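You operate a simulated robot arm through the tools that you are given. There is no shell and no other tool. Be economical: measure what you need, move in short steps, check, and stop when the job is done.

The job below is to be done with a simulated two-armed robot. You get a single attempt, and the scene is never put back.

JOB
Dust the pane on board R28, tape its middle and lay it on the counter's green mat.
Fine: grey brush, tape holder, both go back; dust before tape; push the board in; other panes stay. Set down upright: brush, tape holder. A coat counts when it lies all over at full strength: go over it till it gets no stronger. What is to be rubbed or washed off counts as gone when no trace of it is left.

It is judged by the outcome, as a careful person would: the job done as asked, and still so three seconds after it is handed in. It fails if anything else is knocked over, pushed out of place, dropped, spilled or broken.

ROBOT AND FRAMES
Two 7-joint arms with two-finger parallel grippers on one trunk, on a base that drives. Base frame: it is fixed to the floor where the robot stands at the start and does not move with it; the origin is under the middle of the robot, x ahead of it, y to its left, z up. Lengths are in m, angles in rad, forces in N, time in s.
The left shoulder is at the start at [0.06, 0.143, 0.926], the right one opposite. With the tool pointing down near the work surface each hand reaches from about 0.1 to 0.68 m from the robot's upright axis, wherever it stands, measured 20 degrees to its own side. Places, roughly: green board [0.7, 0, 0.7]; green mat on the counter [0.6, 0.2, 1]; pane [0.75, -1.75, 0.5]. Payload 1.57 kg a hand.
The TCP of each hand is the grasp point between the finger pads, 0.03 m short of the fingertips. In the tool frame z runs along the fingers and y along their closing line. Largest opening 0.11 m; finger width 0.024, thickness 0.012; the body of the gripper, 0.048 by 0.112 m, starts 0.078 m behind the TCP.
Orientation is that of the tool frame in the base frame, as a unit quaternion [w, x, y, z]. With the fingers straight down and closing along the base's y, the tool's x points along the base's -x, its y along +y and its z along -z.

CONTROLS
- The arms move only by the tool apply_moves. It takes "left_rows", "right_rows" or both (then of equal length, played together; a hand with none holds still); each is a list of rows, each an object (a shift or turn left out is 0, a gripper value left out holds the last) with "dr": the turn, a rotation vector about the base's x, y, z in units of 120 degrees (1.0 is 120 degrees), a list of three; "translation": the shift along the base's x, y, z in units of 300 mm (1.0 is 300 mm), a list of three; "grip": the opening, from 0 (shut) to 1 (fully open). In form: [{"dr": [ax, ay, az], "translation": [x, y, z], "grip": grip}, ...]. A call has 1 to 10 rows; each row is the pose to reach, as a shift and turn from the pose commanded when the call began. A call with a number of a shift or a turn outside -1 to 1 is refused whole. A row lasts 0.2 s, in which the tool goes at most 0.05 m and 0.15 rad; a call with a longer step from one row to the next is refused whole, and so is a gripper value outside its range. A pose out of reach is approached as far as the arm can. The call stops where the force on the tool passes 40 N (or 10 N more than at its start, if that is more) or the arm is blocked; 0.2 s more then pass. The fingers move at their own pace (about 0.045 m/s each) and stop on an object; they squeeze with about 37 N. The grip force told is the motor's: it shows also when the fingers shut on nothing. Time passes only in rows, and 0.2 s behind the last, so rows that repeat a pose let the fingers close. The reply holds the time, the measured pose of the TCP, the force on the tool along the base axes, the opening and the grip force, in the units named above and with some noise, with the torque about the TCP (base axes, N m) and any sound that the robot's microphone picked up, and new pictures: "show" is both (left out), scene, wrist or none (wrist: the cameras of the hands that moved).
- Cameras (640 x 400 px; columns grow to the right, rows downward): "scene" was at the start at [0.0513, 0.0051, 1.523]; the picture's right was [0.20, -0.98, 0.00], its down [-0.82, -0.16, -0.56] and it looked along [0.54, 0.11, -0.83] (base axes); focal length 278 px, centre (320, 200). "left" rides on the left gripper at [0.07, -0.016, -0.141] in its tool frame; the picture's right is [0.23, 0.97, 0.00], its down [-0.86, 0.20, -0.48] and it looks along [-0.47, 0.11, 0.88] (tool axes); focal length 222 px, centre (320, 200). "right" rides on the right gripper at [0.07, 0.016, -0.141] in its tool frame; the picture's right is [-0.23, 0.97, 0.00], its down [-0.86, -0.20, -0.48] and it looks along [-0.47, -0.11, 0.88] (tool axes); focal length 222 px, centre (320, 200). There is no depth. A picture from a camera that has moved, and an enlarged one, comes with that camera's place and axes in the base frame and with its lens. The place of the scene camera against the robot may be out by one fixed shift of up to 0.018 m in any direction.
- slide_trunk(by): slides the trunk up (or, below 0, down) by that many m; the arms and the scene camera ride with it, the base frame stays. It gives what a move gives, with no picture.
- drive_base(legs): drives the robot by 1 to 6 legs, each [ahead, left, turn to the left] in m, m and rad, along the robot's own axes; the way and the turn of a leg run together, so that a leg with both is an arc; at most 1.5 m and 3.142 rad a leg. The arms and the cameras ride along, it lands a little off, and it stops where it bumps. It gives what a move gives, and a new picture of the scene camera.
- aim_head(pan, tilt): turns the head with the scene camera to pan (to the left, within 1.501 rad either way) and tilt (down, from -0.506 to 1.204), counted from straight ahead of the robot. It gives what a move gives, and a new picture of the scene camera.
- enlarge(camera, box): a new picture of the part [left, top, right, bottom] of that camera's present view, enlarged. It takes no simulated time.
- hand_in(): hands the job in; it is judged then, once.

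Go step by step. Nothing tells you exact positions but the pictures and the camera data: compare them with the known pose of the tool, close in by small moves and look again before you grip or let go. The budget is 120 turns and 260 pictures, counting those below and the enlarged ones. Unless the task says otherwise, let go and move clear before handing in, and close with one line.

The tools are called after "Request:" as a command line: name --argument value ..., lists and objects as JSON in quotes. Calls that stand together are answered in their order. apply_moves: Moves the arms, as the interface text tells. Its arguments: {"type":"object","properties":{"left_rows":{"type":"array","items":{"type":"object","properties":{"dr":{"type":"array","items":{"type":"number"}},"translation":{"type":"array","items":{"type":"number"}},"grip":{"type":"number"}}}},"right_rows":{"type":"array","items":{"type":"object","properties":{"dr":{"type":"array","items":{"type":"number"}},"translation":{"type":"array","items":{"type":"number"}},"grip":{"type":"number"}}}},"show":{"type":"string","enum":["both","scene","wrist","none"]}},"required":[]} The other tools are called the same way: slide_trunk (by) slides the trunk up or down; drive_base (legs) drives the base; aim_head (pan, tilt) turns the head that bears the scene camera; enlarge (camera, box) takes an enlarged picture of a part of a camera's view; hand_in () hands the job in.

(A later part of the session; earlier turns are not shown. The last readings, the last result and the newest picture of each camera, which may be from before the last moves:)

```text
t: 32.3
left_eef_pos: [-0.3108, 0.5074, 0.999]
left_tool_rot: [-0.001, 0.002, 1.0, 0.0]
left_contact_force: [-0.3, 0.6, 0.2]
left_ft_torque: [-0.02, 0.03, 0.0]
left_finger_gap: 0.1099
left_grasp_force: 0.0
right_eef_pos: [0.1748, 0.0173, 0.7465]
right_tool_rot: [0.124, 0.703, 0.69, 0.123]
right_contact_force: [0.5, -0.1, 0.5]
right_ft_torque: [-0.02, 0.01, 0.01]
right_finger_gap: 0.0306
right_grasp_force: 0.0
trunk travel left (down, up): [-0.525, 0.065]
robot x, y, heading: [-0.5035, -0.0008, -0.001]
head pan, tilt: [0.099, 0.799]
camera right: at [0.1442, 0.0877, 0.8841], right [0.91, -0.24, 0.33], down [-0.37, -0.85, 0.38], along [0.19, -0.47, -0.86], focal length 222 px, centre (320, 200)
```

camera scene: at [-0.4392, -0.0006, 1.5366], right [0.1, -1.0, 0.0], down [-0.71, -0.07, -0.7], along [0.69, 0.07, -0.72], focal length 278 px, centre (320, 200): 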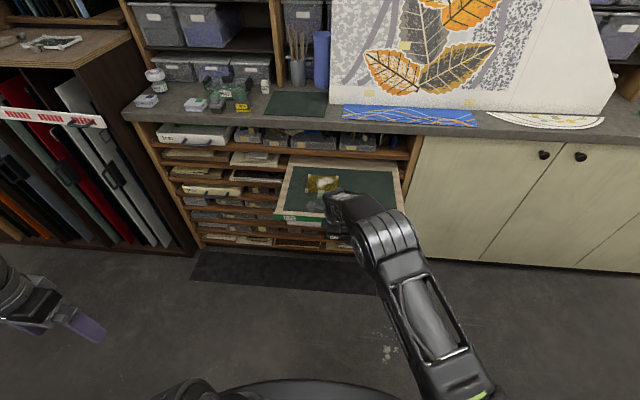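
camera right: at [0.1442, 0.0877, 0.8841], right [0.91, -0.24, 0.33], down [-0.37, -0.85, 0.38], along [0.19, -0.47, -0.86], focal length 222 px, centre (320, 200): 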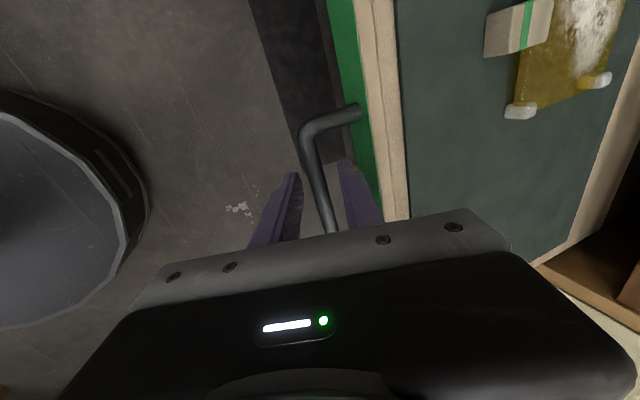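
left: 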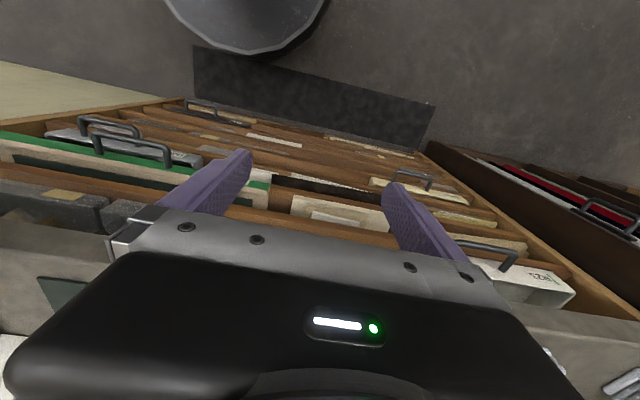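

Released, and the board stays put. I'll lift the right hand away and straighten it, and look at the tools to triangulate them.

Request:
apply_moves --right_rows '[{"translation": [-0.04, 0, 0.1]}, {"translation": [-0.09, 0, 0.24]}, {"translation": [-0.1, 0, 0.38], "dr": [0, 0.06, 0]}, {"translation": [-0.1, 0, 0.53], "dr": [0, 0.12, 0]}, {"translation": [-0.1, -0.1, 0.68], "dr": [0, 0.167, 0]}, {"translation": [-0.1, -0.2, 0.8], "dr": [0, 0.167, 0]}, {"translation": [-0.1, -0.35, 0.85], "dr": [0, 0.167, 0]}, {"translation": [-0.1, -0.5, 0.9], "dr": [0, 0.167, 0]}]' --left_rows '[{"translation": [0.05, -0.05, 0.05]}, {"translation": [0.1, -0.1, 0.1]}, {"translation": [0.1, -0.15, 0.15]}, {"translation": [0.1, -0.2, 0.2]}, {"translation": [0.1, -0.2, 0.25]}, {"translation": [0.1, -0.2, 0.3]}, {"translation": [0.1, -0.2, 0.35]}, {"translation": [0.1, -0.2, 0.4]}]' --show "none"

Request:
enlarge --camera "scene" --box '[120, 60, 360, 210]'

Request:
enlarge --camera "scene" --box '[260, 150, 420, 250]'

```text
refused: row 5 steps farther than a row can; nothing moved
```

```text
2.67 times, centred on (240, 135) of scene
camera zoom: at [-0.4404, -0.0001, 1.5368], right [0.1, -1.0, 0.0], down [-0.71, -0.07, -0.7], along [0.69, 0.07, -0.72], focal length 742 px, centre (533, 373)
```

zoom: 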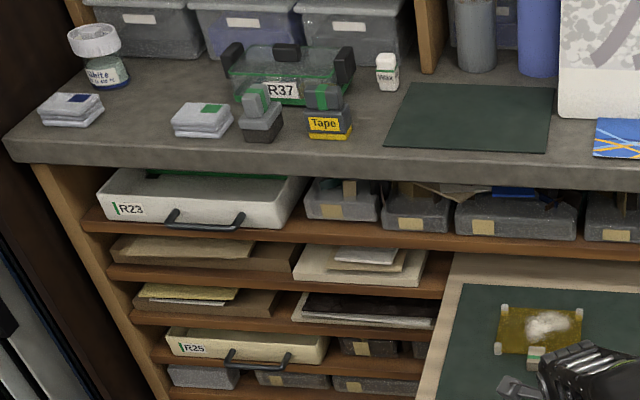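

```text
4.00 times, centred on (340, 200) of scene
camera zoom: at [-0.4404, -0.0001, 1.5368], right [0.1, -1.0, 0.0], down [-0.71, -0.07, -0.7], along [0.69, 0.07, -0.72], focal length 1114 px, centre (240, 200)
```

zoom: 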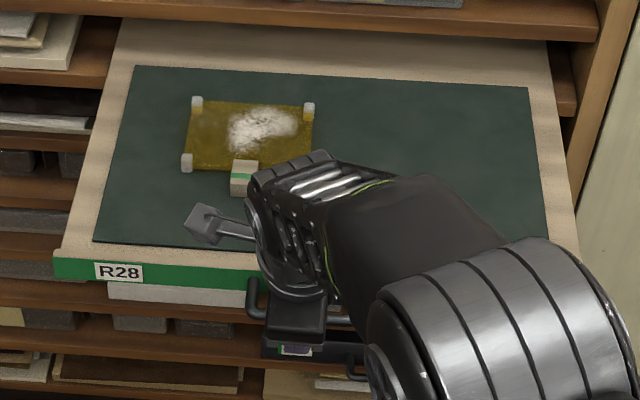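

Tools placed: brush grip about [0.571, 0.523, 1.025], tape grip about [0.574, 0.416, 1.033]; counter z about 0.975. Now lift the right hand off the handle.

Request:
apply_moves --right_rows '[{"translation": [-0.04, 0, 0.1]}, {"translation": [-0.09, 0, 0.24]}, {"translation": [-0.1, 0, 0.38], "dr": [0, 0.06, 0]}, {"translation": [-0.1, 0, 0.53], "dr": [0, 0.12, 0]}, {"translation": [-0.1, 0, 0.68], "dr": [0, 0.167, 0]}, {"translation": [-0.1, -0.05, 0.82], "dr": [0, 0.167, 0]}, {"translation": [-0.1, -0.17, 0.92], "dr": [0, 0.167, 0]}, {"translation": [-0.1, -0.3, 1.0], "dr": [0, 0.167, 0]}, {"translation": [-0.1, -0.45, 1.0], "dr": [0, 0.167, 0]}]' --left_rows '[{"translation": [0.05, -0.05, 0.05]}, {"translation": [0.1, -0.1, 0.1]}, {"translation": [0.1, -0.15, 0.15]}, {"translation": [0.1, -0.2, 0.2]}, {"translation": [0.1, -0.2, 0.25]}, {"translation": [0.1, -0.2, 0.3]}, {"translation": [0.1, -0.2, 0.35]}, {"translation": [0.1, -0.2, 0.4]}, {"translation": [0.1, -0.2, 0.45]}]' --show "none"

Request:
apply_moves --right_rows '[{"dr": [0, 0, 0.0714], "grip": 1}, {"dr": [0, 0, 0.1428]}, {"dr": [0, 0, 0.2142]}, {"dr": [0, 0, 0.2856]}, {"dr": [0, 0, 0.357]}, {"dr": [0, 0, 0.4284]}, {"dr": [0, 0, 0.4998]}, {"dr": [0, 0, 0.5712]}, {"dr": [0, 0, 0.6426]}, {"dr": [0, 0, 0.714]}]' --show "scene"

Request:
enlarge --camera "scene" --box '[260, 150, 420, 250]'

```text
t: 34.3
left_eef_pos: [-0.2822, 0.4473, 1.1251]
left_tool_rot: [0.003, 0.002, 1.0, 0.001]
left_contact_force: [-0.4, -0.4, 0.4]
left_ft_torque: [0.0, -0.07, 0.01]
left_finger_gap: 0.1101
left_grasp_force: 0.1
left hand out of reach, approached as far as the arm can: row 9
right_eef_pos: [0.0845, -0.0788, 1.0619]
right_tool_rot: [0.009, 0.715, 0.699, 0.009]
right_contact_force: [0.3, -0.4, -0.5]
right_ft_torque: [0.03, -0.08, -0.01]
right_finger_gap: 0.0306
right_grasp_force: 0.1
right hand out of reach, approached as far as the arm can: row 5, 6, 7, 8, 9
trunk travel left (down, up): [-0.525, 0.065]
robot x, y, heading: [-0.502, 0.0034, 0.001]
head pan, tilt: [0.099, 0.799]
```

```text
t: 36.5
left_eef_pos: [-0.2795, 0.4483, 1.1236]
left_tool_rot: [0.001, 0.001, 1.0, 0.0]
left_contact_force: [0.4, -0.1, 1.4]
left_ft_torque: [0.01, 0.03, -0.03]
left_finger_gap: 0.1102
left_grasp_force: 0.0
right_eef_pos: [0.0775, -0.0844, 1.0673]
right_tool_rot: [0.011, 0.179, 0.984, 0.003]
right_contact_force: [0.5, -0.1, 0.5]
right_ft_torque: [0.02, 0.03, 0.01]
right_finger_gap: 0.1101
right_grasp_force: 0.2
right hand out of reach, approached as far as the arm can: row 1, 2, 3, 4, 5, 6, 7, 8, 9, 10
trunk travel left (down, up): [-0.525, 0.065]
robot x, y, heading: [-0.5049, 0.0042, 0.004]
head pan, tilt: [0.099, 0.799]
camera scene: at [-0.4398, -0.0015, 1.5368], right [0.1, -1.0, 0.0], down [-0.71, -0.07, -0.7], along [0.69, 0.07, -0.72], focal length 278 px, centre (320, 200)
```

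scene: 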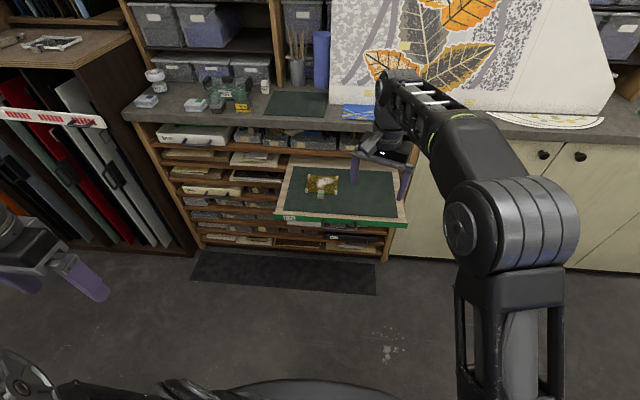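

```text
4.00 times, centred on (340, 200) of scene
camera zoom: at [-0.4398, -0.0015, 1.5368], right [0.1, -1.0, 0.0], down [-0.71, -0.07, -0.7], along [0.69, 0.07, -0.72], focal length 1114 px, centre (240, 200)
```

zoom: 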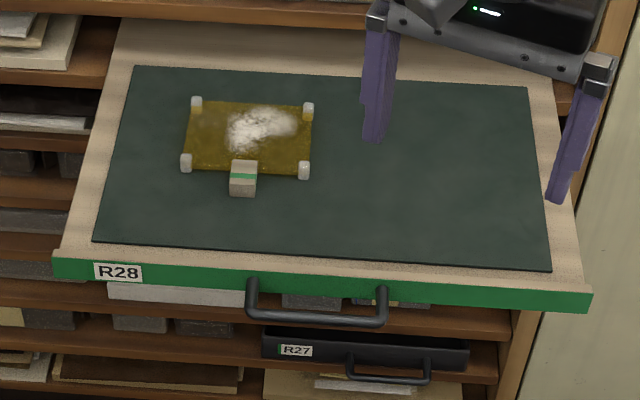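

Trunk up for clearance, hands pulled in, then I'll drive left and ahead to the tools.

Request:
slide_trunk --by 0.06

Request:
apply_moves --right_rows '[{"translation": [-0.12, -0.08, 0]}, {"translation": [-0.24, -0.16, 0]}, {"translation": [-0.36, -0.24, 0]}, {"translation": [-0.48, -0.3, 0.02]}, {"translation": [-0.6, -0.35, 0.05], "dr": [0, 0, 0.06]}, {"translation": [-0.68, -0.4, 0.05], "dr": [0, 0, 0.12]}, {"translation": [-0.68, -0.4, 0.05], "dr": [0, 0, 0.172]}]' --left_rows '[{"translation": [0.05, -0.08, 0]}, {"translation": [0.1, -0.16, 0]}, {"translation": [0.15, -0.24, 0]}, {"translation": [0.2, -0.32, 0]}, {"translation": [0.25, -0.4, 0]}, {"translation": [0.3, -0.48, 0]}, {"translation": [0.3, -0.5, 0]}]' --show "none"

Request:
drive_base --legs '[[0, 0.42, 0], [0.3, 0, 0]]'

```text
t: 37.5
left_eef_pos: [-0.2791, 0.4499, 1.1828]
left_tool_rot: [-0.001, 0.001, 1.0, 0.001]
left_contact_force: [0.1, 0.1, 0.0]
left_ft_torque: [-0.01, -0.03, 0.0]
left_finger_gap: 0.11
left_grasp_force: 0.0
right_eef_pos: [0.0775, -0.0827, 1.1278]
right_tool_rot: [0.011, 0.178, 0.984, 0.003]
right_contact_force: [0.4, 0.3, -0.2]
right_ft_torque: [-0.02, 0.01, 0.01]
right_finger_gap: 0.11
right_grasp_force: 0.0
trunk travel left (down, up): [-0.585, 0.005]
robot x, y, heading: [-0.5023, -0.004, -0.0]
head pan, tilt: [0.099, 0.799]
```

```text
t: 39.1
left_eef_pos: [-0.1869, 0.2981, 1.1779]
left_tool_rot: [0.0, 0.002, 1.0, 0.0]
left_contact_force: [-0.3, -0.6, 0.1]
left_ft_torque: [0.0, 0.0, -0.04]
left_finger_gap: 0.11
left_grasp_force: 0.0
left hand out of reach, approached as far as the arm can: row 3, 4, 7
right_eef_pos: [-0.1256, -0.2048, 1.1447]
right_tool_rot: [0.01, -0.003, 1.0, 0.005]
right_contact_force: [-0.5, -0.5, -0.2]
right_ft_torque: [0.0, -0.01, -0.01]
right_finger_gap: 0.1102
right_grasp_force: 0.1
trunk travel left (down, up): [-0.585, 0.005]
robot x, y, heading: [-0.5033, -0.0005, 0.002]
head pan, tilt: [0.099, 0.799]
```

```text
t: 41.4
left_eef_pos: [-0.1893, 0.6716, 1.1775]
left_tool_rot: [-0.001, -0.009, 1.0, 0.0]
left_contact_force: [0.2, 0.0, -0.7]
left_ft_torque: [0.0, 0.01, 0.01]
left_finger_gap: 0.11
left_grasp_force: 0.1
right_eef_pos: [-0.1184, 0.1694, 1.1444]
right_tool_rot: [0.01, -0.013, 1.0, 0.005]
right_contact_force: [0.9, -1.1, -0.5]
right_ft_torque: [0.03, 0.05, -0.02]
right_finger_gap: 0.1099
right_grasp_force: 0.1
trunk travel left (down, up): [-0.585, 0.005]
robot x, y, heading: [-0.4969, 0.3657, 0.02]
head pan, tilt: [0.099, 0.799]
stopped in leg 1: the robot was blocked; the commanded pose is now the measured one
camera scene: at [-0.4364, 0.3675, 1.5968], right [0.12, -0.99, 0.0], down [-0.71, -0.09, -0.7], along [0.69, 0.08, -0.72], focal length 278 px, centre (320, 200)
```

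scene: 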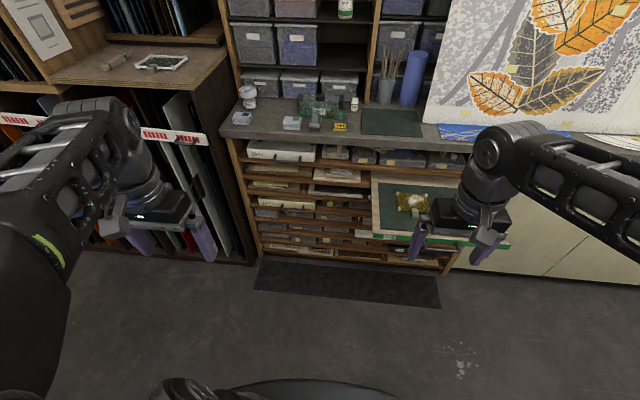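

The base touched something on the left at y 0.366; I'll back off slightly to the right, look left, then go ahead.

Request:
drive_base --legs '[[0, -0.04, -0.02], [0.3, 0, 0]]'

Request:
aim_head --pan 1.4 --tilt 0.8

```text
t: 43.9
left_eef_pos: [0.1118, 0.6245, 1.177]
left_tool_rot: [0.0, 0.0, 1.0, 0.001]
left_contact_force: [0.6, 0.3, 0.3]
left_ft_torque: [0.0, 0.01, 0.01]
left_finger_gap: 0.1101
left_grasp_force: 0.0
right_eef_pos: [0.1748, 0.1227, 1.1448]
right_tool_rot: [0.009, -0.003, 1.0, 0.005]
right_contact_force: [0.8, -0.5, -0.2]
right_ft_torque: [-0.04, 0.03, -0.01]
right_finger_gap: 0.1103
right_grasp_force: 0.0
trunk travel left (down, up): [-0.585, 0.005]
robot x, y, heading: [-0.2041, 0.326, 0.004]
head pan, tilt: [0.099, 0.799]
camera scene: at [-0.1403, 0.3258, 1.5968], right [0.1, -0.99, 0.0], down [-0.71, -0.07, -0.7], along [0.69, 0.07, -0.72], focal length 278 px, centre (320, 200)
```

scene: 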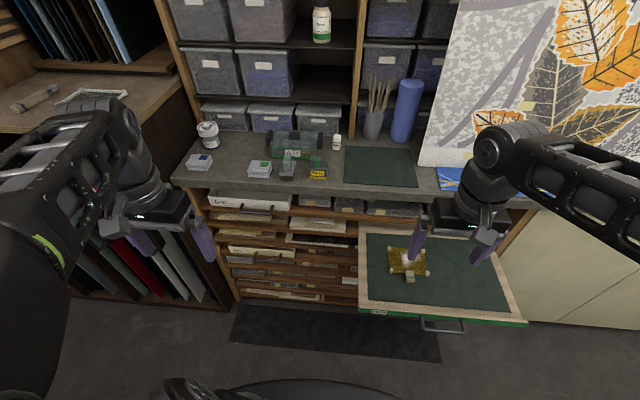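

```text
t: 45.4
left_eef_pos: [0.1104, 0.6261, 1.1781]
left_tool_rot: [0.001, -0.001, 1.0, 0.001]
left_contact_force: [0.2, 0.3, -0.1]
left_ft_torque: [-0.04, -0.03, -0.05]
left_finger_gap: 0.11
left_grasp_force: 0.1
right_eef_pos: [0.1739, 0.1238, 1.1448]
right_tool_rot: [0.01, -0.004, 1.0, 0.006]
right_contact_force: [-0.2, 0.3, 0.0]
right_ft_torque: [-0.05, -0.01, 0.01]
right_finger_gap: 0.1099
right_grasp_force: 0.0
trunk travel left (down, up): [-0.585, 0.005]
robot x, y, heading: [-0.2023, 0.3286, 0.002]
head pan, tilt: [1.4, 0.799]
camera scene: at [-0.2083, 0.3971, 1.5968], right [0.99, -0.17, 0.0], down [-0.12, -0.71, -0.7], along [0.12, 0.69, -0.72], focal length 278 px, centre (320, 200)
```

scene: 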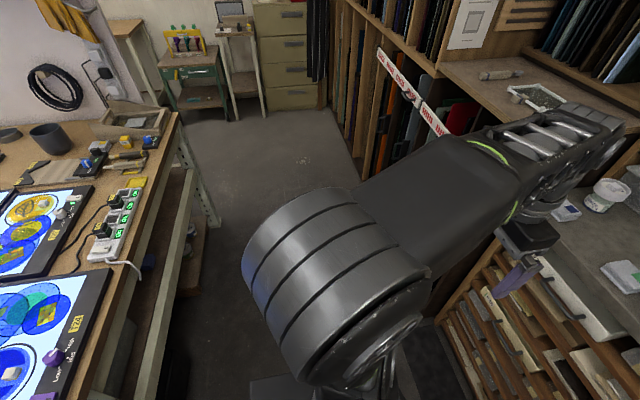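

There's a light-table bench to the left-rear; here I'm clear of it. I'll drive the rest of the way to the counter.

Request:
drive_base --legs '[[0.15, 0.05, 0]]'

Request:
aim_head --pan 0.25 --tilt 0.9

Request:
enlarge --camera "scene" --box '[220, 80, 380, 180]'

```text
t: 46.8
left_eef_pos: [0.2611, 0.6772, 1.1782]
left_tool_rot: [-0.001, -0.003, 1.0, 0.0]
left_contact_force: [0.2, 0.1, -0.5]
left_ft_torque: [0.02, 0.04, -0.02]
left_finger_gap: 0.1101
left_grasp_force: 0.2
right_eef_pos: [0.3254, 0.1748, 1.1436]
right_tool_rot: [0.009, -0.005, 1.0, 0.006]
right_contact_force: [0.2, -0.1, -0.3]
right_ft_torque: [-0.01, 0.02, 0.01]
right_finger_gap: 0.1103
right_grasp_force: 0.0
trunk travel left (down, up): [-0.585, 0.005]
robot x, y, heading: [-0.0502, 0.3743, 0.001]
head pan, tilt: [1.4, 0.799]
camera scene: at [-0.0565, 0.4476, 1.5968], right [0.99, -0.16, 0.0], down [-0.12, -0.71, -0.7], along [0.11, 0.69, -0.72], focal length 278 px, centre (320, 200)
```

scene: 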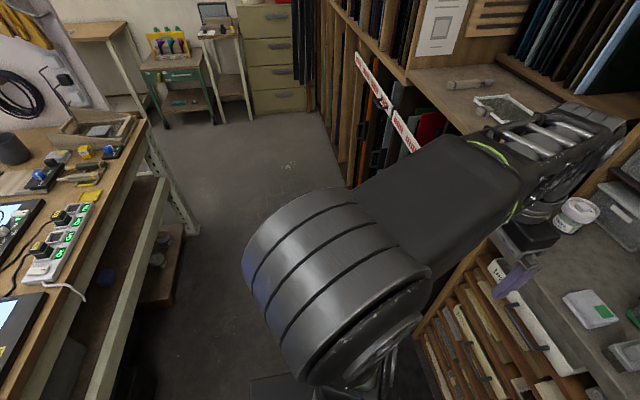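

```text
t: 48.1
left_eef_pos: [0.2596, 0.6762, 1.1782]
left_tool_rot: [-0.001, -0.002, 1.0, 0.001]
left_contact_force: [0.1, -0.2, 0.1]
left_ft_torque: [0.0, -0.01, -0.04]
left_finger_gap: 0.1103
left_grasp_force: 0.1
right_eef_pos: [0.3247, 0.1747, 1.1442]
right_tool_rot: [0.009, -0.005, 1.0, 0.005]
right_contact_force: [0.0, 0.2, 0.3]
right_ft_torque: [-0.02, 0.01, 0.03]
right_finger_gap: 0.11
right_grasp_force: 0.1
trunk travel left (down, up): [-0.585, 0.005]
robot x, y, heading: [-0.0551, 0.3741, 0.005]
head pan, tilt: [0.25, 0.901]
camera scene: at [0.0015, 0.3866, 1.5889], right [0.25, -0.97, 0.0], down [-0.76, -0.2, -0.62], along [0.6, 0.16, -0.78], focal length 278 px, centre (320, 200)
```

scene: 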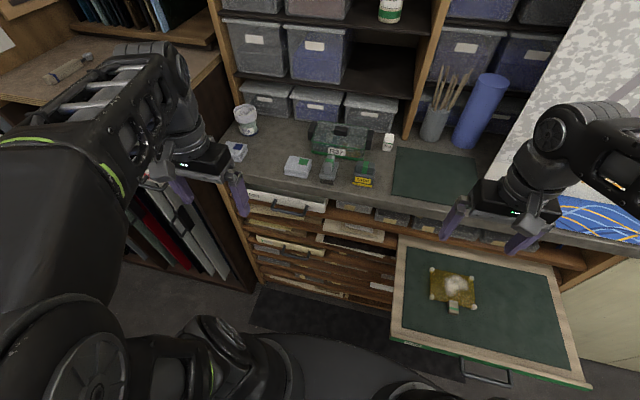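

```text
4.00 times, centred on (300, 130) of scene
camera zoom: at [0.0015, 0.3866, 1.5889], right [0.25, -0.97, 0.0], down [-0.76, -0.2, -0.62], along [0.6, 0.16, -0.78], focal length 1114 px, centre (400, 480)
```

zoom: 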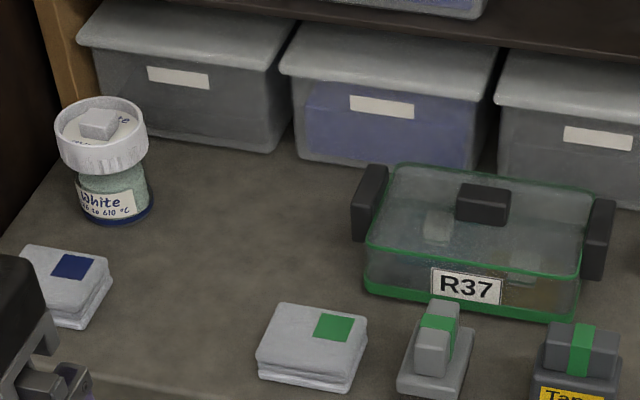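

I'll move the left hand above the brush and check with its wrist camera.

Request:
apply_moves --left_rows '[{"translation": [0.12, -0.07, 0], "grip": 0.55}, {"translation": [0.24, -0.14, 0]}, {"translation": [0.36, -0.21, 0]}, {"translation": [0.48, -0.28, 0]}, {"translation": [0.6, -0.35, 0]}, {"translation": [0.72, -0.42, -0.05]}, {"translation": [0.84, -0.49, -0.1]}, {"translation": [0.95, -0.53, -0.15]}]' --show "both"

Request:
enlarge --camera "left" --box '[160, 60, 480, 260]'

```text
t: 50.0
left_eef_pos: [0.5211, 0.5117, 1.117]
left_tool_rot: [0.005, -0.003, 1.0, 0.0]
left_contact_force: [0.3, -0.5, -0.4]
left_ft_torque: [0.08, -0.01, -0.03]
left_finger_gap: 0.0607
left_grasp_force: 0.1
left hand out of reach, approached as far as the arm can: row 5, 6, 7, 8
right_eef_pos: [0.3241, 0.1733, 1.1438]
right_tool_rot: [0.009, -0.005, 1.0, 0.006]
right_contact_force: [-0.8, -1.2, -0.1]
right_ft_torque: [0.08, 0.0, 0.0]
right_finger_gap: 0.11
right_grasp_force: 0.0
trunk travel left (down, up): [-0.585, 0.005]
robot x, y, heading: [-0.0545, 0.3764, 0.006]
head pan, tilt: [0.25, 0.901]
camera scene: at [0.0027, 0.3842, 1.5889], right [0.25, -0.97, 0.0], down [-0.76, -0.2, -0.62], along [0.6, 0.16, -0.78], focal length 278 px, centre (320, 200)
camera left: at [0.4503, 0.4952, 1.2582], right [-0.23, 0.97, 0.0], down [0.85, 0.2, 0.49], along [0.47, 0.11, -0.87], focal length 222 px, centre (320, 200)
```

scene: 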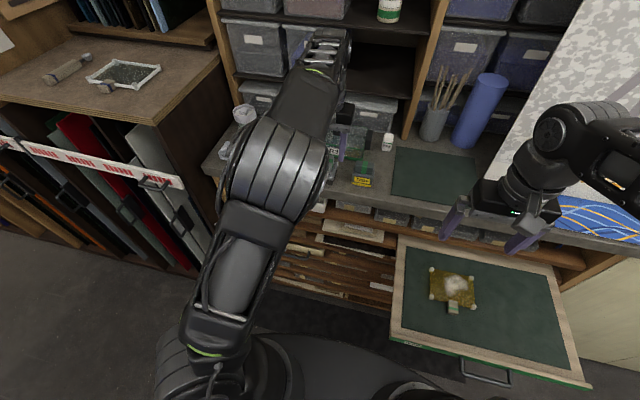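
left: 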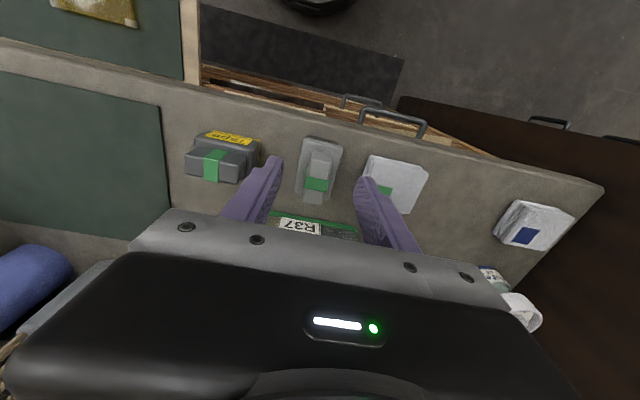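

```text
2.00 times, centred on (320, 160) of left
camera zoom: at [0.4503, 0.4952, 1.2582], right [-0.23, 0.97, 0.0], down [0.85, 0.2, 0.49], along [0.47, 0.11, -0.87], focal length 444 px, centre (320, 280)
```

zoom: 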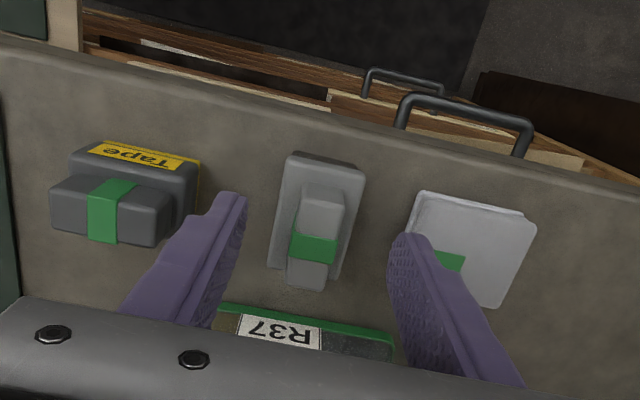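

Brush grip is at about [0.55, 0.516], long along x, 27 mm wide – closing along y fits. Move over it and lower part way.

Request:
apply_moves --left_rows '[{"translation": [0.05, 0.01, -0.02]}, {"translation": [0.1, 0.015, -0.06]}, {"translation": [0.1, 0.015, -0.12]}]' --show "wrist"

Request:
enlarge --camera "left" --box '[160, 60, 480, 260]'

```text
t: 50.8
left_eef_pos: [0.5353, 0.5152, 1.0788]
left_tool_rot: [0.002, -0.003, 1.0, 0.001]
left_contact_force: [0.2, 0.1, 0.2]
left_ft_torque: [0.0, 0.01, -0.01]
left_finger_gap: 0.0604
left_grasp_force: 0.1
left hand out of reach, approached as far as the arm can: row 1, 2, 3
right_eef_pos: [0.325, 0.1723, 1.1432]
right_tool_rot: [0.009, -0.004, 1.0, 0.005]
right_contact_force: [-0.6, 0.1, 0.8]
right_ft_torque: [0.0, 0.0, 0.0]
right_finger_gap: 0.1101
right_grasp_force: 0.0
trunk travel left (down, up): [-0.585, 0.005]
robot x, y, heading: [-0.0538, 0.3756, 0.006]
head pan, tilt: [0.25, 0.901]
camera left: at [0.4658, 0.4989, 1.2195], right [-0.23, 0.97, 0.0], down [0.85, 0.2, 0.48], along [0.47, 0.11, -0.88], focal length 222 px, centre (320, 200)
```

left: 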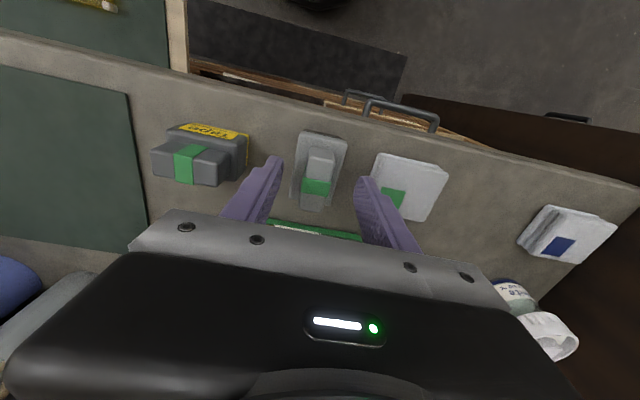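

```text
2.00 times, centred on (320, 160) of left
camera zoom: at [0.4658, 0.4989, 1.2195], right [-0.23, 0.97, 0.0], down [0.85, 0.2, 0.48], along [0.47, 0.11, -0.88], focal length 444 px, centre (320, 280)
```

zoom: 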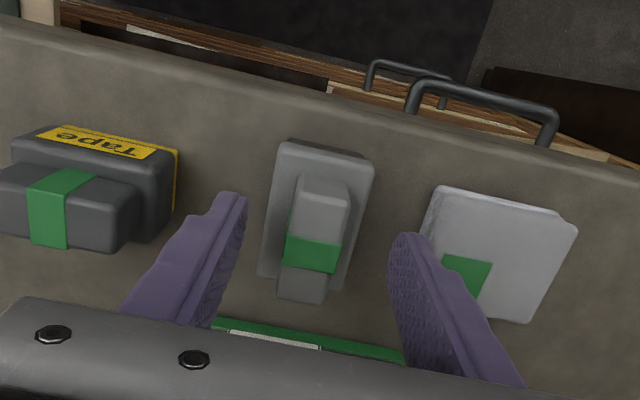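

The arm is at its limit; I'll raise slightly, drive 0.05 m ahead and come back over the brush.

Request:
apply_moves --left_rows '[{"translation": [-0.05, 0, 0.08]}, {"translation": [-0.15, 0, 0.1]}]' --show "none"

Request:
drive_base --legs '[[0.06, 0, 0]]'

Request:
enlarge --camera "left" --box '[160, 60, 480, 260]'

```text
t: 51.4
left_eef_pos: [0.4874, 0.5165, 1.1075]
left_tool_rot: [0.0, -0.003, 1.0, 0.0]
left_contact_force: [-0.3, -0.1, -0.1]
left_ft_torque: [0.03, -0.01, 0.01]
left_finger_gap: 0.0605
left_grasp_force: 0.1
right_eef_pos: [0.3233, 0.1723, 1.1448]
right_tool_rot: [0.011, -0.005, 1.0, 0.005]
right_contact_force: [-0.1, -0.2, -0.5]
right_ft_torque: [-0.01, -0.03, 0.03]
right_finger_gap: 0.1099
right_grasp_force: 0.0
trunk travel left (down, up): [-0.585, 0.005]
robot x, y, heading: [-0.0548, 0.3781, 0.003]
head pan, tilt: [0.25, 0.901]
```

```text
t: 52.3
left_eef_pos: [0.5504, 0.5188, 1.1058]
left_tool_rot: [-0.001, -0.002, 1.0, 0.0]
left_contact_force: [0.3, 0.9, 0.4]
left_ft_torque: [-0.02, 0.05, -0.03]
left_finger_gap: 0.0605
left_grasp_force: 0.1
right_eef_pos: [0.3862, 0.1749, 1.1433]
right_tool_rot: [0.009, -0.005, 1.0, 0.006]
right_contact_force: [0.6, 0.9, 0.6]
right_ft_torque: [-0.01, 0.04, -0.05]
right_finger_gap: 0.1098
right_grasp_force: 0.1
trunk travel left (down, up): [-0.585, 0.005]
robot x, y, heading: [0.01, 0.3773, 0.008]
head pan, tilt: [0.25, 0.901]
camera scene: at [0.0639, 0.3869, 1.5888], right [0.25, -0.97, 0.0], down [-0.76, -0.2, -0.62], along [0.6, 0.16, -0.78], focal length 278 px, centre (320, 200)
```

scene: 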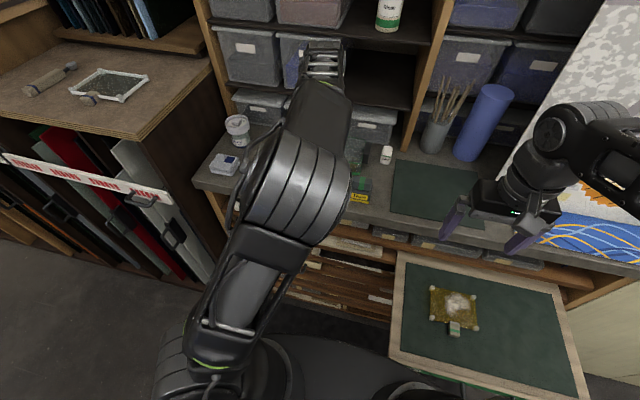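

```text
2.00 times, centred on (320, 160) of left
camera zoom: at [0.4818, 0.5023, 1.248], right [-0.23, 0.97, 0.0], down [0.85, 0.21, 0.48], along [0.46, 0.11, -0.88], focal length 444 px, centre (320, 280)
```

zoom: 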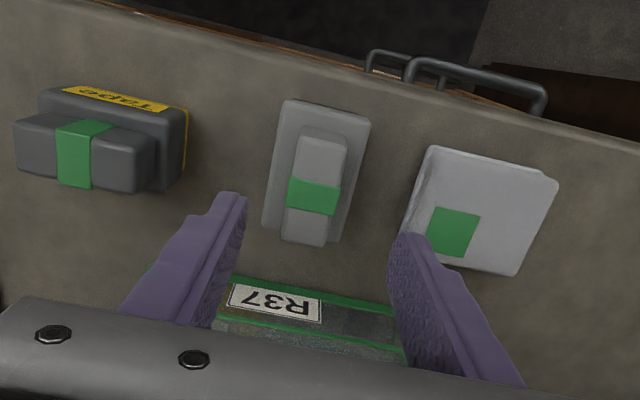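

Now over the brush; I'll lower and grip.

Request:
apply_moves --left_rows '[{"translation": [-0.02, -0.01, -0.07]}, {"translation": [-0.02, -0.01, -0.14]}, {"translation": [-0.02, -0.01, -0.18]}]' --show "wrist"

Request:
enlarge --camera "left" --box '[160, 60, 480, 260]'

```text
t: 53.1
left_eef_pos: [0.5408, 0.5156, 1.0519]
left_tool_rot: [0.001, -0.004, 1.0, 0.0]
left_contact_force: [0.0, -0.2, -0.7]
left_ft_torque: [0.0, 0.03, -0.01]
left_finger_gap: 0.0604
left_grasp_force: 0.1
right_eef_pos: [0.3835, 0.1758, 1.1437]
right_tool_rot: [0.009, -0.007, 1.0, 0.005]
right_contact_force: [0.2, 1.2, 0.2]
right_ft_torque: [-0.01, 0.01, 0.01]
right_finger_gap: 0.1101
right_grasp_force: 0.2
trunk travel left (down, up): [-0.585, 0.005]
robot x, y, heading: [0.0048, 0.3762, 0.01]
head pan, tilt: [0.25, 0.901]
camera left: at [0.4724, 0.4986, 1.1939], right [-0.23, 0.97, 0.0], down [0.85, 0.21, 0.48], along [0.47, 0.11, -0.88], focal length 222 px, centre (320, 200)
```

left: 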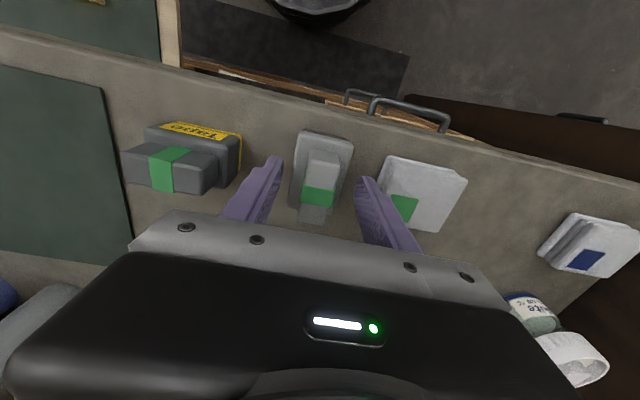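

```text
2.00 times, centred on (320, 160) of left
camera zoom: at [0.4724, 0.4986, 1.1939], right [-0.23, 0.97, 0.0], down [0.85, 0.21, 0.48], along [0.47, 0.11, -0.88], focal length 444 px, centre (320, 280)
```

zoom: 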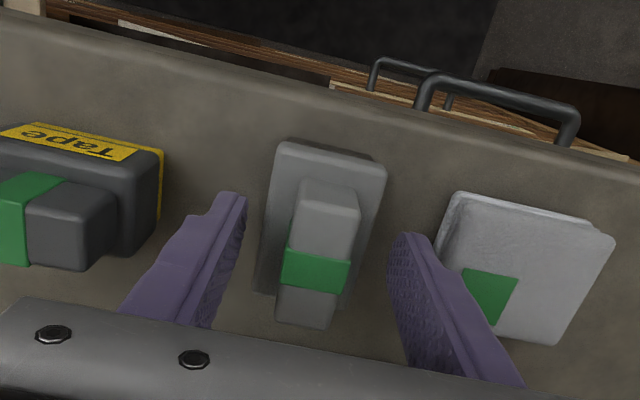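

I'm unsure of the grip's height; I'll simply close here and see whether the fingers meet it.

Request:
apply_moves --left_rows '[{"grip": 0.4}, {"grip": 0.3}, {"grip": 0.2}, {"grip": 0.1}, {"grip": 0.0}, {"grip": 0.0}]' --show "wrist"

```text
t: 54.5
left_eef_pos: [0.541, 0.5151, 1.0518]
left_tool_rot: [0.0, -0.004, 1.0, 0.0]
left_contact_force: [0.0, -0.3, -0.3]
left_ft_torque: [0.03, 0.04, 0.0]
left_finger_gap: 0.043
left_grasp_force: 37.2
right_eef_pos: [0.3858, 0.1735, 1.1437]
right_tool_rot: [0.01, -0.005, 1.0, 0.005]
right_contact_force: [0.4, 0.3, 0.2]
right_ft_torque: [0.0, -0.03, 0.01]
right_finger_gap: 0.1098
right_grasp_force: 0.0
trunk travel left (down, up): [-0.585, 0.005]
robot x, y, heading: [0.0106, 0.3766, 0.006]
head pan, tilt: [0.25, 0.901]
camera left: at [0.4725, 0.4988, 1.1939], right [-0.23, 0.97, 0.0], down [0.85, 0.21, 0.48], along [0.47, 0.11, -0.88], focal length 222 px, centre (320, 200)
```

left: 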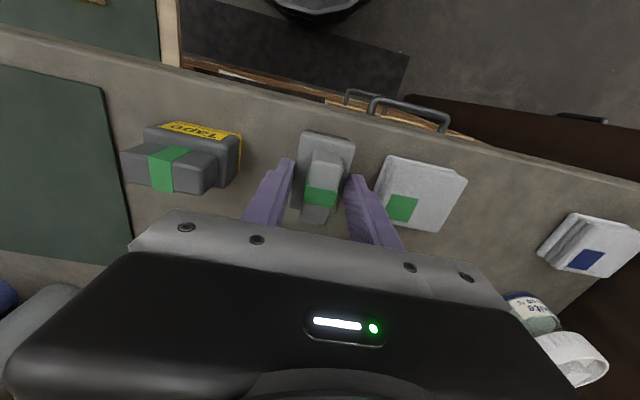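

It stopped at 43 mm – that's the wide brush plate, not the grip block. I'll open, rise 14 mm and close on the block.

Request:
apply_moves --left_rows '[{"grip": 0.52}, {"grip": 0.52}, {"grip": 0.52, "translation": [0, 0, 0.025]}, {"grip": 0.52, "translation": [0, 0, 0.047]}, {"grip": 0.3, "translation": [0, 0, 0.047]}, {"grip": 0.2, "translation": [0, 0, 0.047]}, {"grip": 0.1, "translation": [0, 0, 0.047]}, {"grip": 0.0, "translation": [0, 0, 0.047]}, {"grip": 0.0, "translation": [0, 0, 0.047]}]' --show "wrist"

Request:
enlarge --camera "left" --box '[160, 60, 480, 260]'

```text
t: 56.5
left_eef_pos: [0.5417, 0.5157, 1.0656]
left_tool_rot: [0.0, -0.003, 1.0, 0.001]
left_contact_force: [0.2, -0.4, 2.1]
left_ft_torque: [-0.02, -0.01, -0.02]
left_finger_gap: 0.0211
left_grasp_force: 33.9
right_eef_pos: [0.3848, 0.1745, 1.1441]
right_tool_rot: [0.01, -0.006, 1.0, 0.006]
right_contact_force: [0.1, -0.6, 0.1]
right_ft_torque: [-0.03, -0.01, 0.0]
right_finger_gap: 0.1102
right_grasp_force: 0.1
trunk travel left (down, up): [-0.585, 0.005]
robot x, y, heading: [0.0054, 0.3775, 0.003]
head pan, tilt: [0.25, 0.901]
camera left: at [0.4727, 0.4992, 1.208], right [-0.23, 0.97, 0.0], down [0.85, 0.21, 0.48], along [0.47, 0.11, -0.88], focal length 222 px, centre (320, 200)
```

left: 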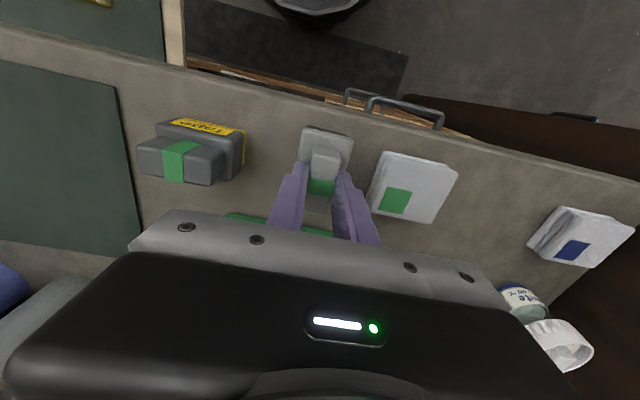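

```text
2.00 times, centred on (320, 160) of left
camera zoom: at [0.4727, 0.4992, 1.208], right [-0.23, 0.97, 0.0], down [0.85, 0.21, 0.48], along [0.47, 0.11, -0.88], focal length 444 px, centre (320, 280)
```

zoom: 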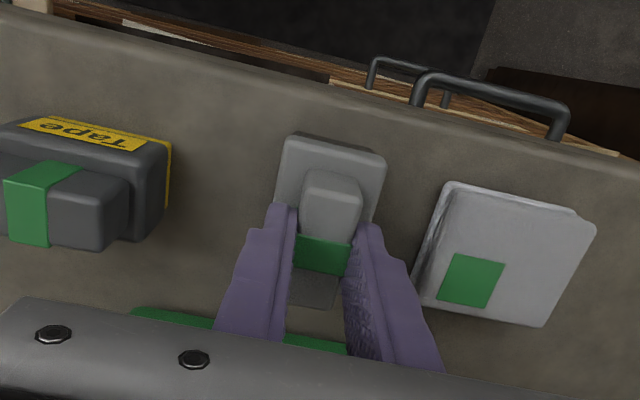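

The block is held (21 mm). I'll lift the brush straight up and draw it back, and bring the right hand over the tape holder.

Request:
apply_moves --left_rows '[{"translation": [0, 0, 0.05]}, {"translation": [0, 0, 0.15]}, {"translation": [-0.06, 0.03, 0.2]}, {"translation": [-0.2, 0.1, 0.22]}, {"translation": [-0.34, 0.17, 0.22]}, {"translation": [-0.48, 0.24, 0.22]}, {"translation": [-0.6, 0.3, 0.22]}]' --show "wrist"

Request:
apply_moves --right_rows '[{"translation": [0.06, 0.13, 0], "grip": 0.7}, {"translation": [0.12, 0.26, 0]}, {"translation": [0.18, 0.39, 0]}, {"translation": [0.26, 0.52, 0]}, {"translation": [0.36, 0.64, 0]}, {"translation": [0.46, 0.74, -0.03]}, {"translation": [0.54, 0.79, -0.06]}]' --show "both"

Request:
enlarge --camera "right" --box '[160, 60, 480, 260]'

```text
t: 58.1
left_eef_pos: [0.3616, 0.6084, 1.1303]
left_tool_rot: [0.001, -0.004, 1.0, -0.001]
left_contact_force: [-0.4, 0.1, -0.9]
left_ft_torque: [0.0, -0.01, -0.03]
left_finger_gap: 0.0211
left_grasp_force: 34.1
right_eef_pos: [0.3846, 0.1755, 1.1442]
right_tool_rot: [0.01, -0.007, 1.0, 0.005]
right_contact_force: [0.2, -0.2, 0.2]
right_ft_torque: [-0.02, 0.0, 0.03]
right_finger_gap: 0.1102
right_grasp_force: 0.1
trunk travel left (down, up): [-0.585, 0.005]
robot x, y, heading: [0.0059, 0.3782, 0.007]
head pan, tilt: [0.25, 0.901]
camera left: at [0.2927, 0.5919, 1.272], right [-0.23, 0.97, 0.0], down [0.85, 0.2, 0.48], along [0.47, 0.11, -0.88], focal length 222 px, centre (320, 200)
```

left: 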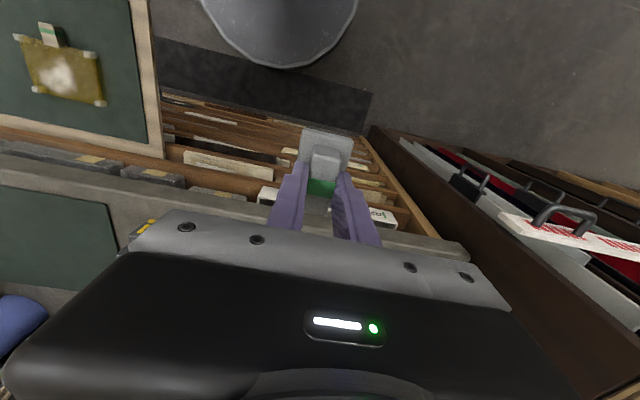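

```text
t: 59.7
left_eef_pos: [0.3633, 0.6094, 1.1301]
left_tool_rot: [0.0, -0.004, 1.0, -0.001]
left_contact_force: [0.2, 0.6, -0.5]
left_ft_torque: [-0.04, -0.02, -0.02]
left_finger_gap: 0.0212
left_grasp_force: 34.2
right_eef_pos: [0.5452, 0.4154, 1.1302]
right_tool_rot: [0.011, -0.006, 1.0, 0.005]
right_contact_force: [-0.9, 0.6, -0.5]
right_ft_torque: [-0.08, -0.05, 0.01]
right_finger_gap: 0.0773
right_grasp_force: 0.2
trunk travel left (down, up): [-0.585, 0.005]
robot x, y, heading: [0.0091, 0.377, 0.009]
head pan, tilt: [0.25, 0.901]
camera scene: at [0.0608, 0.3897, 1.5889], right [0.25, -0.97, 0.0], down [-0.76, -0.2, -0.62], along [0.6, 0.16, -0.78], focal length 278 px, centre (320, 200)
camera right: at [0.4729, 0.4309, 1.2681], right [0.21, 0.98, 0.02], down [0.85, -0.19, 0.49], along [0.49, -0.09, -0.87], focal length 222 px, centre (320, 200)
```

scene: 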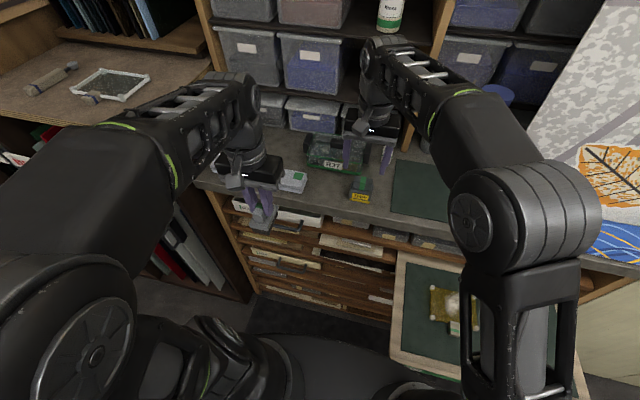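
right: 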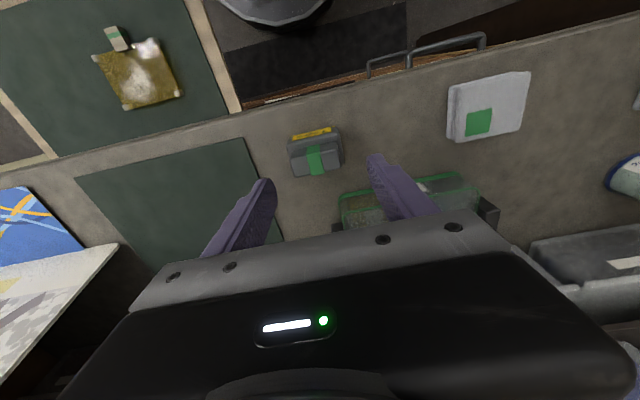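

```text
2.00 times, centred on (320, 160) of right
camera zoom: at [0.4729, 0.4309, 1.2681], right [0.21, 0.98, 0.02], down [0.85, -0.19, 0.49], along [0.49, -0.09, -0.87], focal length 444 px, centre (320, 280)
```

zoom: 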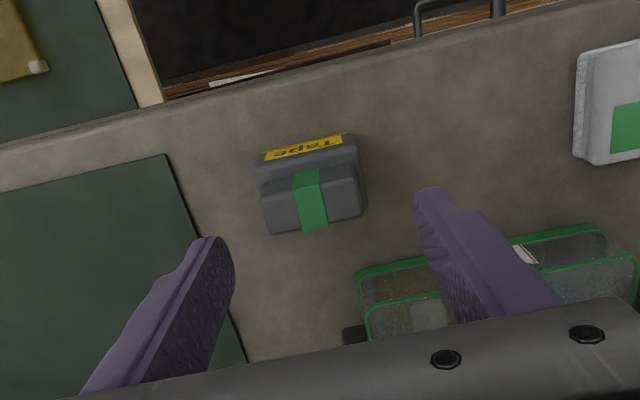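

Tape grip at about [0.549, 0.415], 48 mm wide along y. Lower and close on it.

Request:
apply_moves --right_rows '[{"translation": [0.01, 0, -0.08]}, {"translation": [0.013, 0, -0.16]}, {"translation": [0.013, 0, -0.227]}, {"translation": [0.013, 0, -0.227], "grip": 0.5}, {"translation": [0.013, 0, -0.227], "grip": 0.4}, {"translation": [0.013, 0, -0.227], "grip": 0.2}, {"translation": [0.013, 0, -0.227], "grip": 0.0}, {"translation": [0.013, 0, -0.227], "grip": 0.0}]' --show "wrist"

Request:
enlarge --camera "right" --box '[160, 60, 480, 260]'

```text
t: 61.5
left_eef_pos: [0.3628, 0.6093, 1.1297]
left_tool_rot: [0.0, -0.004, 1.0, 0.0]
left_contact_force: [-0.3, 0.1, -0.4]
left_ft_torque: [0.01, 0.0, -0.01]
left_finger_gap: 0.021
left_grasp_force: 34.3
right_eef_pos: [0.5512, 0.4139, 1.0601]
right_tool_rot: [0.009, -0.006, 1.0, 0.005]
right_contact_force: [-0.9, 0.3, 0.1]
right_ft_torque: [0.0, 0.01, -0.04]
right_finger_gap: 0.059
right_grasp_force: 37.1
trunk travel left (down, up): [-0.585, 0.005]
robot x, y, heading: [0.011, 0.3764, 0.008]
head pan, tilt: [0.25, 0.901]
camera right: at [0.4787, 0.428, 1.1993], right [0.22, 0.98, 0.01], down [0.85, -0.19, 0.49], along [0.48, -0.09, -0.87], focal length 222 px, centre (320, 200)
```

right: 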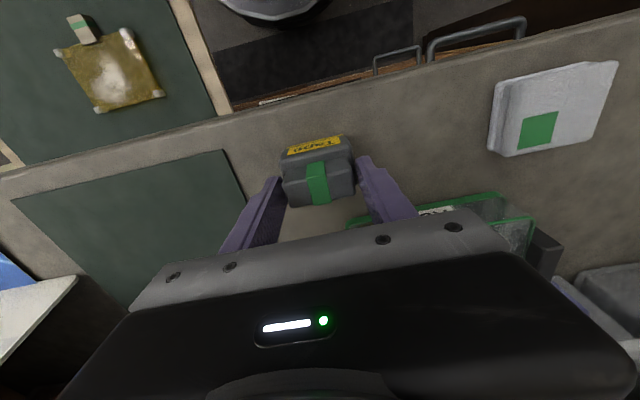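

```text
2.00 times, centred on (320, 160) of right
camera zoom: at [0.4787, 0.428, 1.1993], right [0.22, 0.98, 0.01], down [0.85, -0.19, 0.49], along [0.48, -0.09, -0.87], focal length 444 px, centre (320, 280)
```

zoom: 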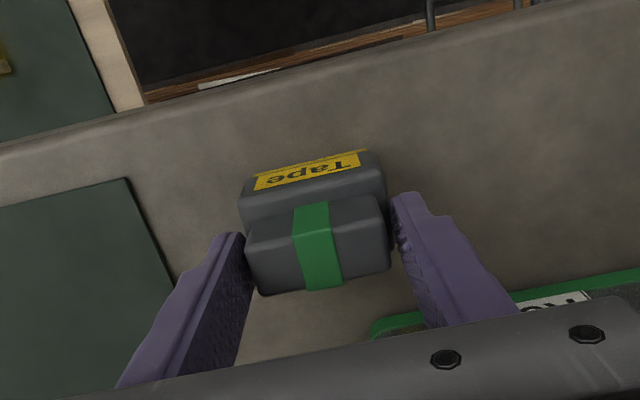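

Tape holder is held at 59 mm. Lift it, draw back, then drive back and to the right to stand before the open board.

Request:
apply_moves --right_rows '[{"translation": [0, 0, 0.05]}, {"translation": [0, 0, 0.15]}, {"translation": [-0.04, 0, 0.22]}, {"translation": [-0.18, -0.05, 0.24]}, {"translation": [-0.32, -0.12, 0.24]}, {"translation": [-0.46, -0.2, 0.24]}, {"translation": [-0.58, -0.3, 0.24]}, {"translation": [-0.68, -0.42, 0.24]}]' --show "wrist"

Request:
drive_base --legs '[[-0.2, 0, -0.005], [0, -0.33, 0]]'

```text
t: 63.3
left_eef_pos: [0.3619, 0.6067, 1.132]
left_tool_rot: [0.0, -0.003, 1.0, 0.001]
left_contact_force: [0.2, -0.5, -0.6]
left_ft_torque: [0.02, -0.04, 0.0]
left_finger_gap: 0.0211
left_grasp_force: 34.6
right_eef_pos: [0.3435, 0.2864, 1.131]
right_tool_rot: [0.011, -0.005, 1.0, 0.006]
right_contact_force: [0.1, 0.1, -1.5]
right_ft_torque: [0.04, 0.0, -0.02]
right_finger_gap: 0.0592
right_grasp_force: 36.4
trunk travel left (down, up): [-0.585, 0.005]
robot x, y, heading: [0.0087, 0.376, 0.005]
head pan, tilt: [0.25, 0.901]
camera right: at [0.2695, 0.3, 1.2694], right [0.22, 0.98, 0.02], down [0.85, -0.2, 0.49], along [0.49, -0.09, -0.87], focal length 222 px, centre (320, 200)
```

right: 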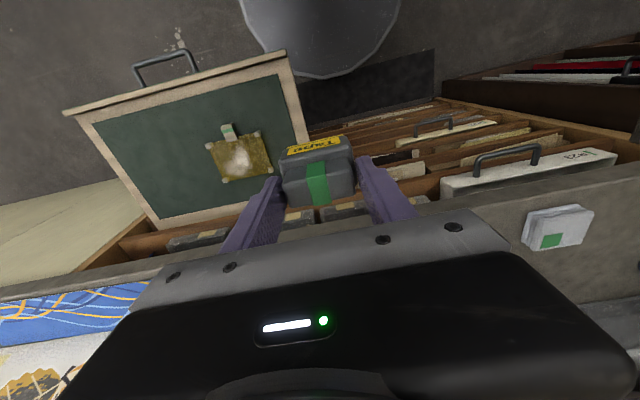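

```text
t: 66.7
left_eef_pos: [0.1651, 0.2627, 1.1303]
left_tool_rot: [0.0, 0.002, 1.0, 0.0]
left_contact_force: [-0.4, -0.4, -0.7]
left_ft_torque: [0.0, 0.01, 0.02]
left_finger_gap: 0.0212
left_grasp_force: 34.0
right_eef_pos: [0.1414, -0.0571, 1.1303]
right_tool_rot: [0.009, -0.001, 1.0, 0.006]
right_contact_force: [0.2, 0.3, -1.3]
right_ft_torque: [0.02, 0.03, 0.0]
right_finger_gap: 0.0594
right_grasp_force: 37.5
trunk travel left (down, up): [-0.585, 0.005]
robot x, y, heading: [-0.1948, 0.0356, -0.002]
head pan, tilt: [0.25, 0.901]
camera scene: at [-0.139, 0.0458, 1.5889], right [0.24, -0.97, 0.0], down [-0.76, -0.19, -0.62], along [0.6, 0.15, -0.78], focal length 278 px, centre (320, 200)
```

scene: 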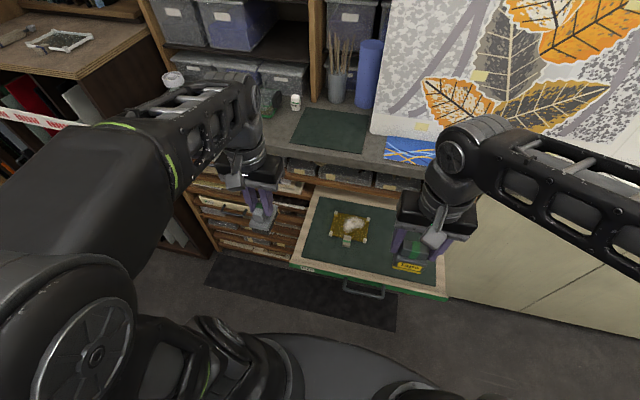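

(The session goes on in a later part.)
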